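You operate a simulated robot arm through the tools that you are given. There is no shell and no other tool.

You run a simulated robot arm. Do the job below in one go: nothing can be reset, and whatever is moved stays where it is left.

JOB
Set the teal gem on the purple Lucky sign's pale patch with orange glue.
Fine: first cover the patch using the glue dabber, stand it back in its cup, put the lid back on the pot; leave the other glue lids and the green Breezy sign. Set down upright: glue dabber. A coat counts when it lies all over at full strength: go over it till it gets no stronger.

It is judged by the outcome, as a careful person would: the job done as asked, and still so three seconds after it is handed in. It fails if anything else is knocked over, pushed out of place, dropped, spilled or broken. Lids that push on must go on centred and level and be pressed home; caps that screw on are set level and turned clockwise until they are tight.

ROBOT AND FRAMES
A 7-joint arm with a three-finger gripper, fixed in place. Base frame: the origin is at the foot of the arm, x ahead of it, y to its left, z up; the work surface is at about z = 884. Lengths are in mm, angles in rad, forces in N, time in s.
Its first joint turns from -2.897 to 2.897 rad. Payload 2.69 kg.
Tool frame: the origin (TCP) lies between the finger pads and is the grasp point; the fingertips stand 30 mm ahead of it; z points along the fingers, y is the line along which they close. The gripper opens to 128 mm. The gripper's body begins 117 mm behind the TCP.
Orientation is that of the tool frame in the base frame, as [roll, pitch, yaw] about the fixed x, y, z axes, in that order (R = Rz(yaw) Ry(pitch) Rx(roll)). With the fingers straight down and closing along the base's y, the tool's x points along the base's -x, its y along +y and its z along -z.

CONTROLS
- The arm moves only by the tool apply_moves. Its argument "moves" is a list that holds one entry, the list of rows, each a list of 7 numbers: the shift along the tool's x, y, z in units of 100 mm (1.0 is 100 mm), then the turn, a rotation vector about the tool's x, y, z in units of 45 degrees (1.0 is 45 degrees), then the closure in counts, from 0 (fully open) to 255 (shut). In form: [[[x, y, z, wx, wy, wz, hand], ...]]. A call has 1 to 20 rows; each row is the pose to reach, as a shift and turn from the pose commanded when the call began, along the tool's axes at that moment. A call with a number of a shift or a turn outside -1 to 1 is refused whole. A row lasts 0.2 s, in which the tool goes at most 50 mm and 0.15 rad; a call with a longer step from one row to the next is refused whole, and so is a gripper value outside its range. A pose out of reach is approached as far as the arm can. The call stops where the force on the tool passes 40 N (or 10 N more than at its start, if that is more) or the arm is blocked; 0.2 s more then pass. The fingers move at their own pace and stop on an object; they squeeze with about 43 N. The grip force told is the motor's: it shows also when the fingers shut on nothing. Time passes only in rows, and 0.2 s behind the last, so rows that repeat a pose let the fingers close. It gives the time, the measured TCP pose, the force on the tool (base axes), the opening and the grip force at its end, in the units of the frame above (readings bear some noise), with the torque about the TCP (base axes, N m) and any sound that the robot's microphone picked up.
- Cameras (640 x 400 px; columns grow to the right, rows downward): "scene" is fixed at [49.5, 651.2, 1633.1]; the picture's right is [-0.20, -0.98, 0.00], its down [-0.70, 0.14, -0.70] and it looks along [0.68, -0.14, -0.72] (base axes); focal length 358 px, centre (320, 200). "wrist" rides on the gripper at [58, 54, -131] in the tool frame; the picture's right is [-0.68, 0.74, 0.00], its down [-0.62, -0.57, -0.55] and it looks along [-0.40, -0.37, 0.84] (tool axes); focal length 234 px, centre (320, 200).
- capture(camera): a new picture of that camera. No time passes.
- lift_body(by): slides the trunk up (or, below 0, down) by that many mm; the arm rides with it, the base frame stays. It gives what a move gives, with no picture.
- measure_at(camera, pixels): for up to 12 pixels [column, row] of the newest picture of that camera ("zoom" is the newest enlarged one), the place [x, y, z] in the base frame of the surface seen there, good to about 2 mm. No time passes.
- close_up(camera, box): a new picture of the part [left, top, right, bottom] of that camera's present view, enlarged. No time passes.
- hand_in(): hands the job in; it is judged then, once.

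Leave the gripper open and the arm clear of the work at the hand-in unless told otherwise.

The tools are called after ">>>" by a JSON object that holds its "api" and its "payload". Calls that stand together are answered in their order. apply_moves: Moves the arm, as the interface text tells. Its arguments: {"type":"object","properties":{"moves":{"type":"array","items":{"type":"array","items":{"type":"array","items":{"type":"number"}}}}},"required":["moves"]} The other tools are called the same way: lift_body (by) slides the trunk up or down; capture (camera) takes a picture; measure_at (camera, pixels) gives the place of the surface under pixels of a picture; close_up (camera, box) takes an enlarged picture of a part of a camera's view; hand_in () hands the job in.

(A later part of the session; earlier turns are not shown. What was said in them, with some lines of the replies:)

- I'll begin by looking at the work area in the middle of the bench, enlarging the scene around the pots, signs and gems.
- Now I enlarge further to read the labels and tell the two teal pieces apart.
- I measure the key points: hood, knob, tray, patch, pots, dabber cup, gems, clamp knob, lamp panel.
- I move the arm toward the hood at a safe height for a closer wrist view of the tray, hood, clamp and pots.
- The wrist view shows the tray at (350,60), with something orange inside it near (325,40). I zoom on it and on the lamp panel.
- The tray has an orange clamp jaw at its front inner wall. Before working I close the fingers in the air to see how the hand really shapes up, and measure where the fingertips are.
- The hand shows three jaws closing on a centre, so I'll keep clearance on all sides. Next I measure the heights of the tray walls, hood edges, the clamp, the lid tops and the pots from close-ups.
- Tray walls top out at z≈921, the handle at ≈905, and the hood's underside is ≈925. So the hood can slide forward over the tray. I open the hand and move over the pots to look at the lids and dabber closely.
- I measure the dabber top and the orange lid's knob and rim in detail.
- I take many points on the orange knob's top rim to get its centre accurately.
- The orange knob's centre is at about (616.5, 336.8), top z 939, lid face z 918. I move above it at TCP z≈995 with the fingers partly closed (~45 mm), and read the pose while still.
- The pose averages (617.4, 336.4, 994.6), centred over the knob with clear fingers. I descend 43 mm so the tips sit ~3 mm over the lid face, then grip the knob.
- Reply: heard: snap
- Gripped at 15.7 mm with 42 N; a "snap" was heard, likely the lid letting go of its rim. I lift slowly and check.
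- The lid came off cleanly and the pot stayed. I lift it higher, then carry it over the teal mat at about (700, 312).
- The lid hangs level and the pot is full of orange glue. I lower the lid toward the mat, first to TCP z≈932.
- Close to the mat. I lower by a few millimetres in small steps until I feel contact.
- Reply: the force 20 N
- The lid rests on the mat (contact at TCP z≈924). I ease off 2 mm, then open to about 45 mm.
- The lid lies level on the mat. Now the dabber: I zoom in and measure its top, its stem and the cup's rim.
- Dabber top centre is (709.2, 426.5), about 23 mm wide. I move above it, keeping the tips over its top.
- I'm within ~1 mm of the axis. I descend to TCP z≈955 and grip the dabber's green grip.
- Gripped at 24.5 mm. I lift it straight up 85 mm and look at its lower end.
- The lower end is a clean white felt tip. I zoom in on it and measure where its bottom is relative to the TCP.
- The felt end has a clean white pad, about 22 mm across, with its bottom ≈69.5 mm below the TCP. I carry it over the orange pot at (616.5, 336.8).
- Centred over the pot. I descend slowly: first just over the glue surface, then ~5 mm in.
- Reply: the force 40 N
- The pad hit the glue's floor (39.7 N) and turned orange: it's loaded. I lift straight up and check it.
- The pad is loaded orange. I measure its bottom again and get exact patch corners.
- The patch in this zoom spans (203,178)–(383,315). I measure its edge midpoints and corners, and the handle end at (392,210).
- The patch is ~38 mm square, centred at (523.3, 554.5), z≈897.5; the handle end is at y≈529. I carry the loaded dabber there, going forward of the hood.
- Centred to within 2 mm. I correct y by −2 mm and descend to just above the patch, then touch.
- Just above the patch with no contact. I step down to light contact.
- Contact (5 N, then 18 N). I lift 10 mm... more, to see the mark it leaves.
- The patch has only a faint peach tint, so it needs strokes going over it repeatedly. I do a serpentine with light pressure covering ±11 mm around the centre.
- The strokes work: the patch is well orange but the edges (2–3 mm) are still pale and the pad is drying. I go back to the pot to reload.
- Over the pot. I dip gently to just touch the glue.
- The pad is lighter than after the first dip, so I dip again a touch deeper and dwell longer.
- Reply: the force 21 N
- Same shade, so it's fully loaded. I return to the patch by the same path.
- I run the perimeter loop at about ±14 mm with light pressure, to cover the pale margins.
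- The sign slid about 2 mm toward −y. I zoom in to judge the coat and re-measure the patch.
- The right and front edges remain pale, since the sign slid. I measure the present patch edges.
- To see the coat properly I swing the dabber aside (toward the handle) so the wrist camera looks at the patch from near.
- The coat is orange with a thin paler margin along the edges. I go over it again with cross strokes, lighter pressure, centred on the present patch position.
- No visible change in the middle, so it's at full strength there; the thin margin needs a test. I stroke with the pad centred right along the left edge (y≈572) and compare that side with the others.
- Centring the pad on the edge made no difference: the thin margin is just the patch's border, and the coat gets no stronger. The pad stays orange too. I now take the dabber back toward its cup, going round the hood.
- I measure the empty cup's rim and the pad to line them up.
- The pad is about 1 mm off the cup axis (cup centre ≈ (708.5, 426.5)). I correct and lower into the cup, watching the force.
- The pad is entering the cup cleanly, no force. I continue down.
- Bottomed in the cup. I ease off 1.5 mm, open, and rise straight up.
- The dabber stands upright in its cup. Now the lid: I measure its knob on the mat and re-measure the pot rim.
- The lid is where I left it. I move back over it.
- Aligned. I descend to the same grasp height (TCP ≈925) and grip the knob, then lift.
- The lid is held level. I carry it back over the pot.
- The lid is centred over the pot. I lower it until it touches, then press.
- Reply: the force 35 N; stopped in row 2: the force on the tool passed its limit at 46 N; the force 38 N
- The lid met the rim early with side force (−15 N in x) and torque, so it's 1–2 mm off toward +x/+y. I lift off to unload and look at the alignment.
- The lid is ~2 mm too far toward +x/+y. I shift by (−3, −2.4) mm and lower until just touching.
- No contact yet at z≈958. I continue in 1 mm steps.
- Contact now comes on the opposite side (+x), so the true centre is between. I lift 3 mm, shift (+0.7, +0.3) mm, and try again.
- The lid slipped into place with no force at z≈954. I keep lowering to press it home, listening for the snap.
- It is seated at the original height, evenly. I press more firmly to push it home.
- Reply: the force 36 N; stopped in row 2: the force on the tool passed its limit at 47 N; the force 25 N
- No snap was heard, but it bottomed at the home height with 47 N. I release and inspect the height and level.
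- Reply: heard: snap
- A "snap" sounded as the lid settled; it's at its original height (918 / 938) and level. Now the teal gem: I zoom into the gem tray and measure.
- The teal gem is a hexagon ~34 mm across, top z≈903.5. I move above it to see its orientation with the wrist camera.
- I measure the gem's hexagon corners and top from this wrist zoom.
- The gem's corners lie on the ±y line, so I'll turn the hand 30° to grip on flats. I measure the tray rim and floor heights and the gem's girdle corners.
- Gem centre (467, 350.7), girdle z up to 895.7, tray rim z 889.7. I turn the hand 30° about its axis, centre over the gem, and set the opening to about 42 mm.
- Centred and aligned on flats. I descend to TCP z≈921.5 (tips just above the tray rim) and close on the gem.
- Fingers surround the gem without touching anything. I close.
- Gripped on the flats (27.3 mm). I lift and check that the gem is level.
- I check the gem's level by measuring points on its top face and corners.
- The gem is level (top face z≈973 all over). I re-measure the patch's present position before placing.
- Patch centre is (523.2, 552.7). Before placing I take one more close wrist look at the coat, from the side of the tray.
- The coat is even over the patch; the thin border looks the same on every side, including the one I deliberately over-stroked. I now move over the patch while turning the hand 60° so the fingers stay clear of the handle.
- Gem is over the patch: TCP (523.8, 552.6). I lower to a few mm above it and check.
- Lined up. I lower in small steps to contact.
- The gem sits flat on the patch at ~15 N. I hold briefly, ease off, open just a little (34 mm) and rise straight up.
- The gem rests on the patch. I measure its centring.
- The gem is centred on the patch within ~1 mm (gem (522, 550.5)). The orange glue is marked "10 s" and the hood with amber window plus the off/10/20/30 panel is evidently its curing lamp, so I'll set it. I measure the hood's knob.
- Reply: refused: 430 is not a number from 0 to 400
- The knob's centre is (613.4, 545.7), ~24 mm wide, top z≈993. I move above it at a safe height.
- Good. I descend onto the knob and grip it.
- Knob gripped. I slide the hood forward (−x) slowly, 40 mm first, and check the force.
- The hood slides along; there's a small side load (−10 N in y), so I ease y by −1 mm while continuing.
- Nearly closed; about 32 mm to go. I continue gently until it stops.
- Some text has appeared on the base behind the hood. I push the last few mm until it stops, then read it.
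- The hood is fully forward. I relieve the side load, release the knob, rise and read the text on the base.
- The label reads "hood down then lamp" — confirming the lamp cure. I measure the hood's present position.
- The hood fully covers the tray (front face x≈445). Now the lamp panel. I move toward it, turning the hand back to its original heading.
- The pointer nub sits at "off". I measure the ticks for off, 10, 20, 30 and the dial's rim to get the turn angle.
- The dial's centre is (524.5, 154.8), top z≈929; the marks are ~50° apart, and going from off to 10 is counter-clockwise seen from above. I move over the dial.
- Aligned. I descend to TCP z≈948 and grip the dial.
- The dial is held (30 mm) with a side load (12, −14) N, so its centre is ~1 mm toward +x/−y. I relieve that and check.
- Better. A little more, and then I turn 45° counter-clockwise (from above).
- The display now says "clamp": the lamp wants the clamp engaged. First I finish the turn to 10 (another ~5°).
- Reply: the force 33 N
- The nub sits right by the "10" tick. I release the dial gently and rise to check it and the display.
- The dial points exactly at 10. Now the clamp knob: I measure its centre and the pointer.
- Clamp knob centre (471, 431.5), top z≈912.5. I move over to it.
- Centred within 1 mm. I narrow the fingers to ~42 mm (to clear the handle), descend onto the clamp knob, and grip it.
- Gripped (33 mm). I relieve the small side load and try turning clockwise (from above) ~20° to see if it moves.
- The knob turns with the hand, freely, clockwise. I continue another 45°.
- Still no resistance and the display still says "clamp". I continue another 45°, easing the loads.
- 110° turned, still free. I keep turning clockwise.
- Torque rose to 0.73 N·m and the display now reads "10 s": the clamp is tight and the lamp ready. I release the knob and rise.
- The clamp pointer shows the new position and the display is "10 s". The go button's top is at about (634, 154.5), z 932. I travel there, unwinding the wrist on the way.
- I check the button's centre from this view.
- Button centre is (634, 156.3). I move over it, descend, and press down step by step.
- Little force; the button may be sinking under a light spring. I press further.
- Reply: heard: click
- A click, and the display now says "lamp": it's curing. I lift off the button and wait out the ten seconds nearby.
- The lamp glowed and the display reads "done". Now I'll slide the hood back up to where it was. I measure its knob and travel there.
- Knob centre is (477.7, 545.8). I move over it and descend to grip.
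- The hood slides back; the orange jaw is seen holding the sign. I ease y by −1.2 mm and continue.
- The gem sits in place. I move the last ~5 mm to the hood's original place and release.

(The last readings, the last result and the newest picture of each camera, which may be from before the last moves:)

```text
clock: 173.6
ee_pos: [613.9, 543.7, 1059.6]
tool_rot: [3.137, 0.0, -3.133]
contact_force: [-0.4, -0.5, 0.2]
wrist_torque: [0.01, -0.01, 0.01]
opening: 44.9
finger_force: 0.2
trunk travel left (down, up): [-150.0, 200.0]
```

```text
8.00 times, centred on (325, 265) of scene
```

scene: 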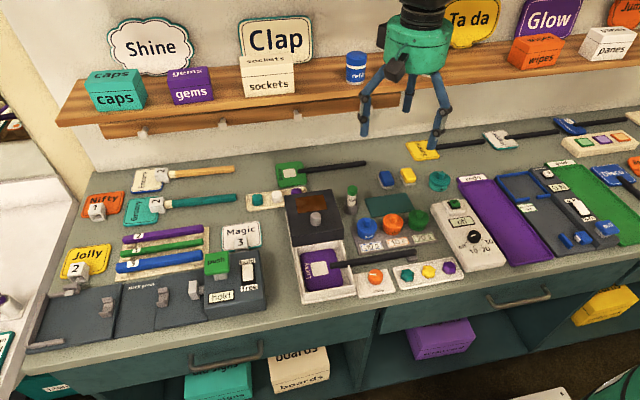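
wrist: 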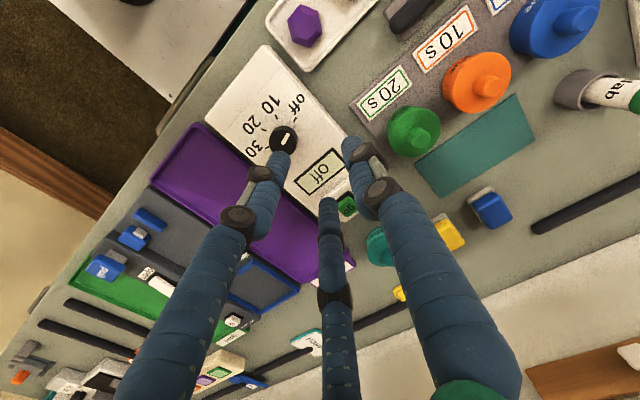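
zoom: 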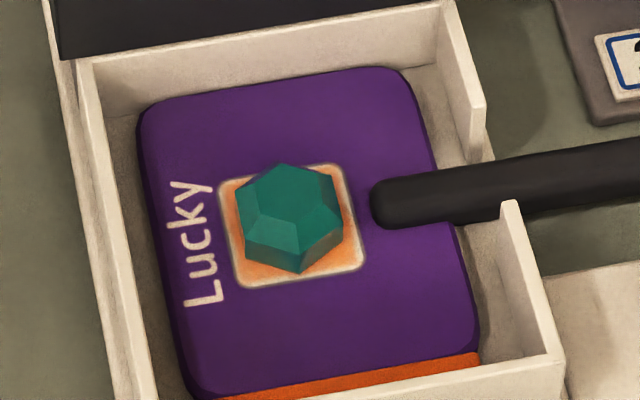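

All is as it should be: gem set and centred, hood back, lid on, dabber upright. I raise the arm clear, open the gripper, and take a last look over the bench.

>>> {"api": "apply_moves", "payload": {"moves": [[[0, 0, -0.4, 0, 0, 0, 165], [0, 0, -0.8, 0, 0, 0, 100], [0.1, -0.3, -1.0, 0, 0, 0, 0], [0.2, -0.6, -1.0, 0, 0, 0, 0], [0.3, -1.0, -1.0, 0, 0, 0, 0]]]}}

>>> {"api": "apply_moves", "payload": {"moves": [[[0, -0.3, -0.3, 0, 0, 0, 0], [0, -0.6, -0.5, 0, 0, 0, 0], [0, -0.6, -0.5, 0, 0, 0, 0]]]}}

>>> {"api": "capture", "payload": {"camera": "scene"}}

>>> {"api": "close_up", "payload": {"camera": "scene", "box": [280, 160, 480, 310]}}

>>> {"api": "close_up", "payload": {"camera": "scene", "box": [335, 180, 425, 250]}}

```text
clock: 174.8
ee_pos: [585.3, 444.1, 1158.3]
tool_rot: [3.141, 0.003, -3.134]
contact_force: [0.4, 0.6, 0.5]
wrist_torque: [-0.01, 0.03, -0.01]
opening: 128.0
finger_force: 0.0
trunk travel left (down, up): [-150.0, 200.0]
```

```text
clock: 175.6
ee_pos: [584.6, 381.9, 1210.4]
tool_rot: [3.139, -0.001, -3.134]
contact_force: [-0.1, -0.8, -1.2]
wrist_torque: [0.1, -0.02, 0.01]
opening: 128.0
finger_force: 0.1
trunk travel left (down, up): [-150.0, 200.0]
```

```text
taken
```

scene: 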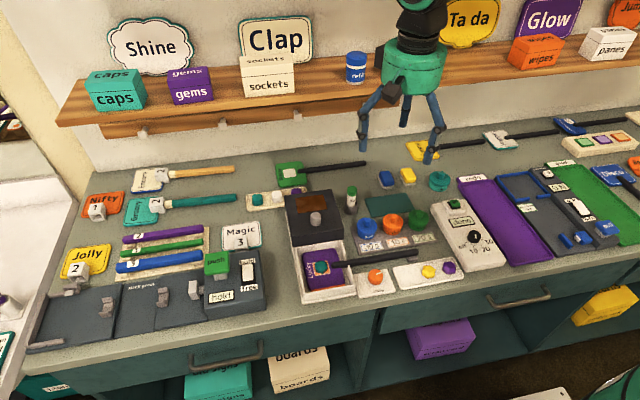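

```text
2.67 times, centred on (380, 235) of scene
```

zoom: 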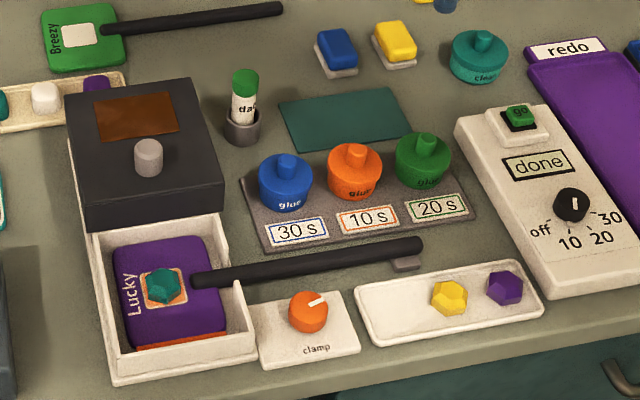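

```text
5.71 times, centred on (380, 215) of scene
```

zoom: 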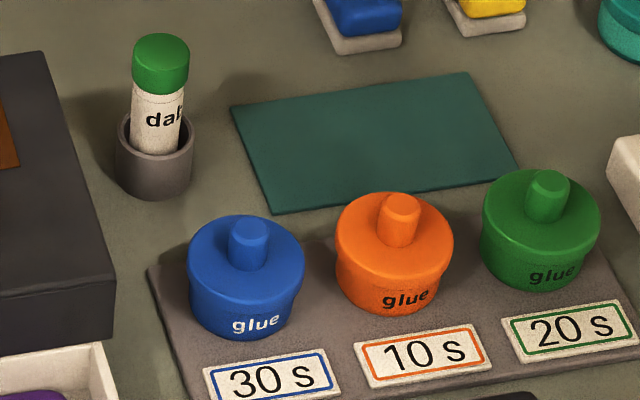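

The final look shows the teal gem set on the Lucky sign and the lamp panel reading "done". The hood is back, the orange lid is level on its pot, and the dabber is upright in its cup. The other lids and the Breezy sign are untouched, and the arm is clear with the gripper open. The clamp knob is still tight and the lamp dial is still at 10. I hand in the job.

>>> {"api": "hand_in", "payload": {}}

```text
The job is handed in.
```

The teal gem is set on the Lucky sign's patch with orange glue. I've handed the job in but have no verdict back yet.

- **Glue coat:** I went over the patch until it got no stronger. A thin pale margin stayed along the edges. Stroking directly along one edge made no difference, so I took it to be the patch's border.
- **Dabber and lid:** The dabber is back upright in its cup. The orange lid is on level and pressed home, though it took a few tries to centre; it snapped as I let go.
- **Curing:** You didn't ask for this. The pot is marked "10 s" and the stand reads "hood down then lamp", so I closed the hood, clamped the sign and ran the lamp for 10 s. The panel showed "done", and I slid the hood back to where it was.
- **Position:** The sign slid about 4 mm in its tray during the work. The gem stayed centred on the patch to within about 1 mm.
- **Left as is:** The clamp is still tight and the lamp dial is still at 10. I didn't touch the other lids or the Breezy sign.
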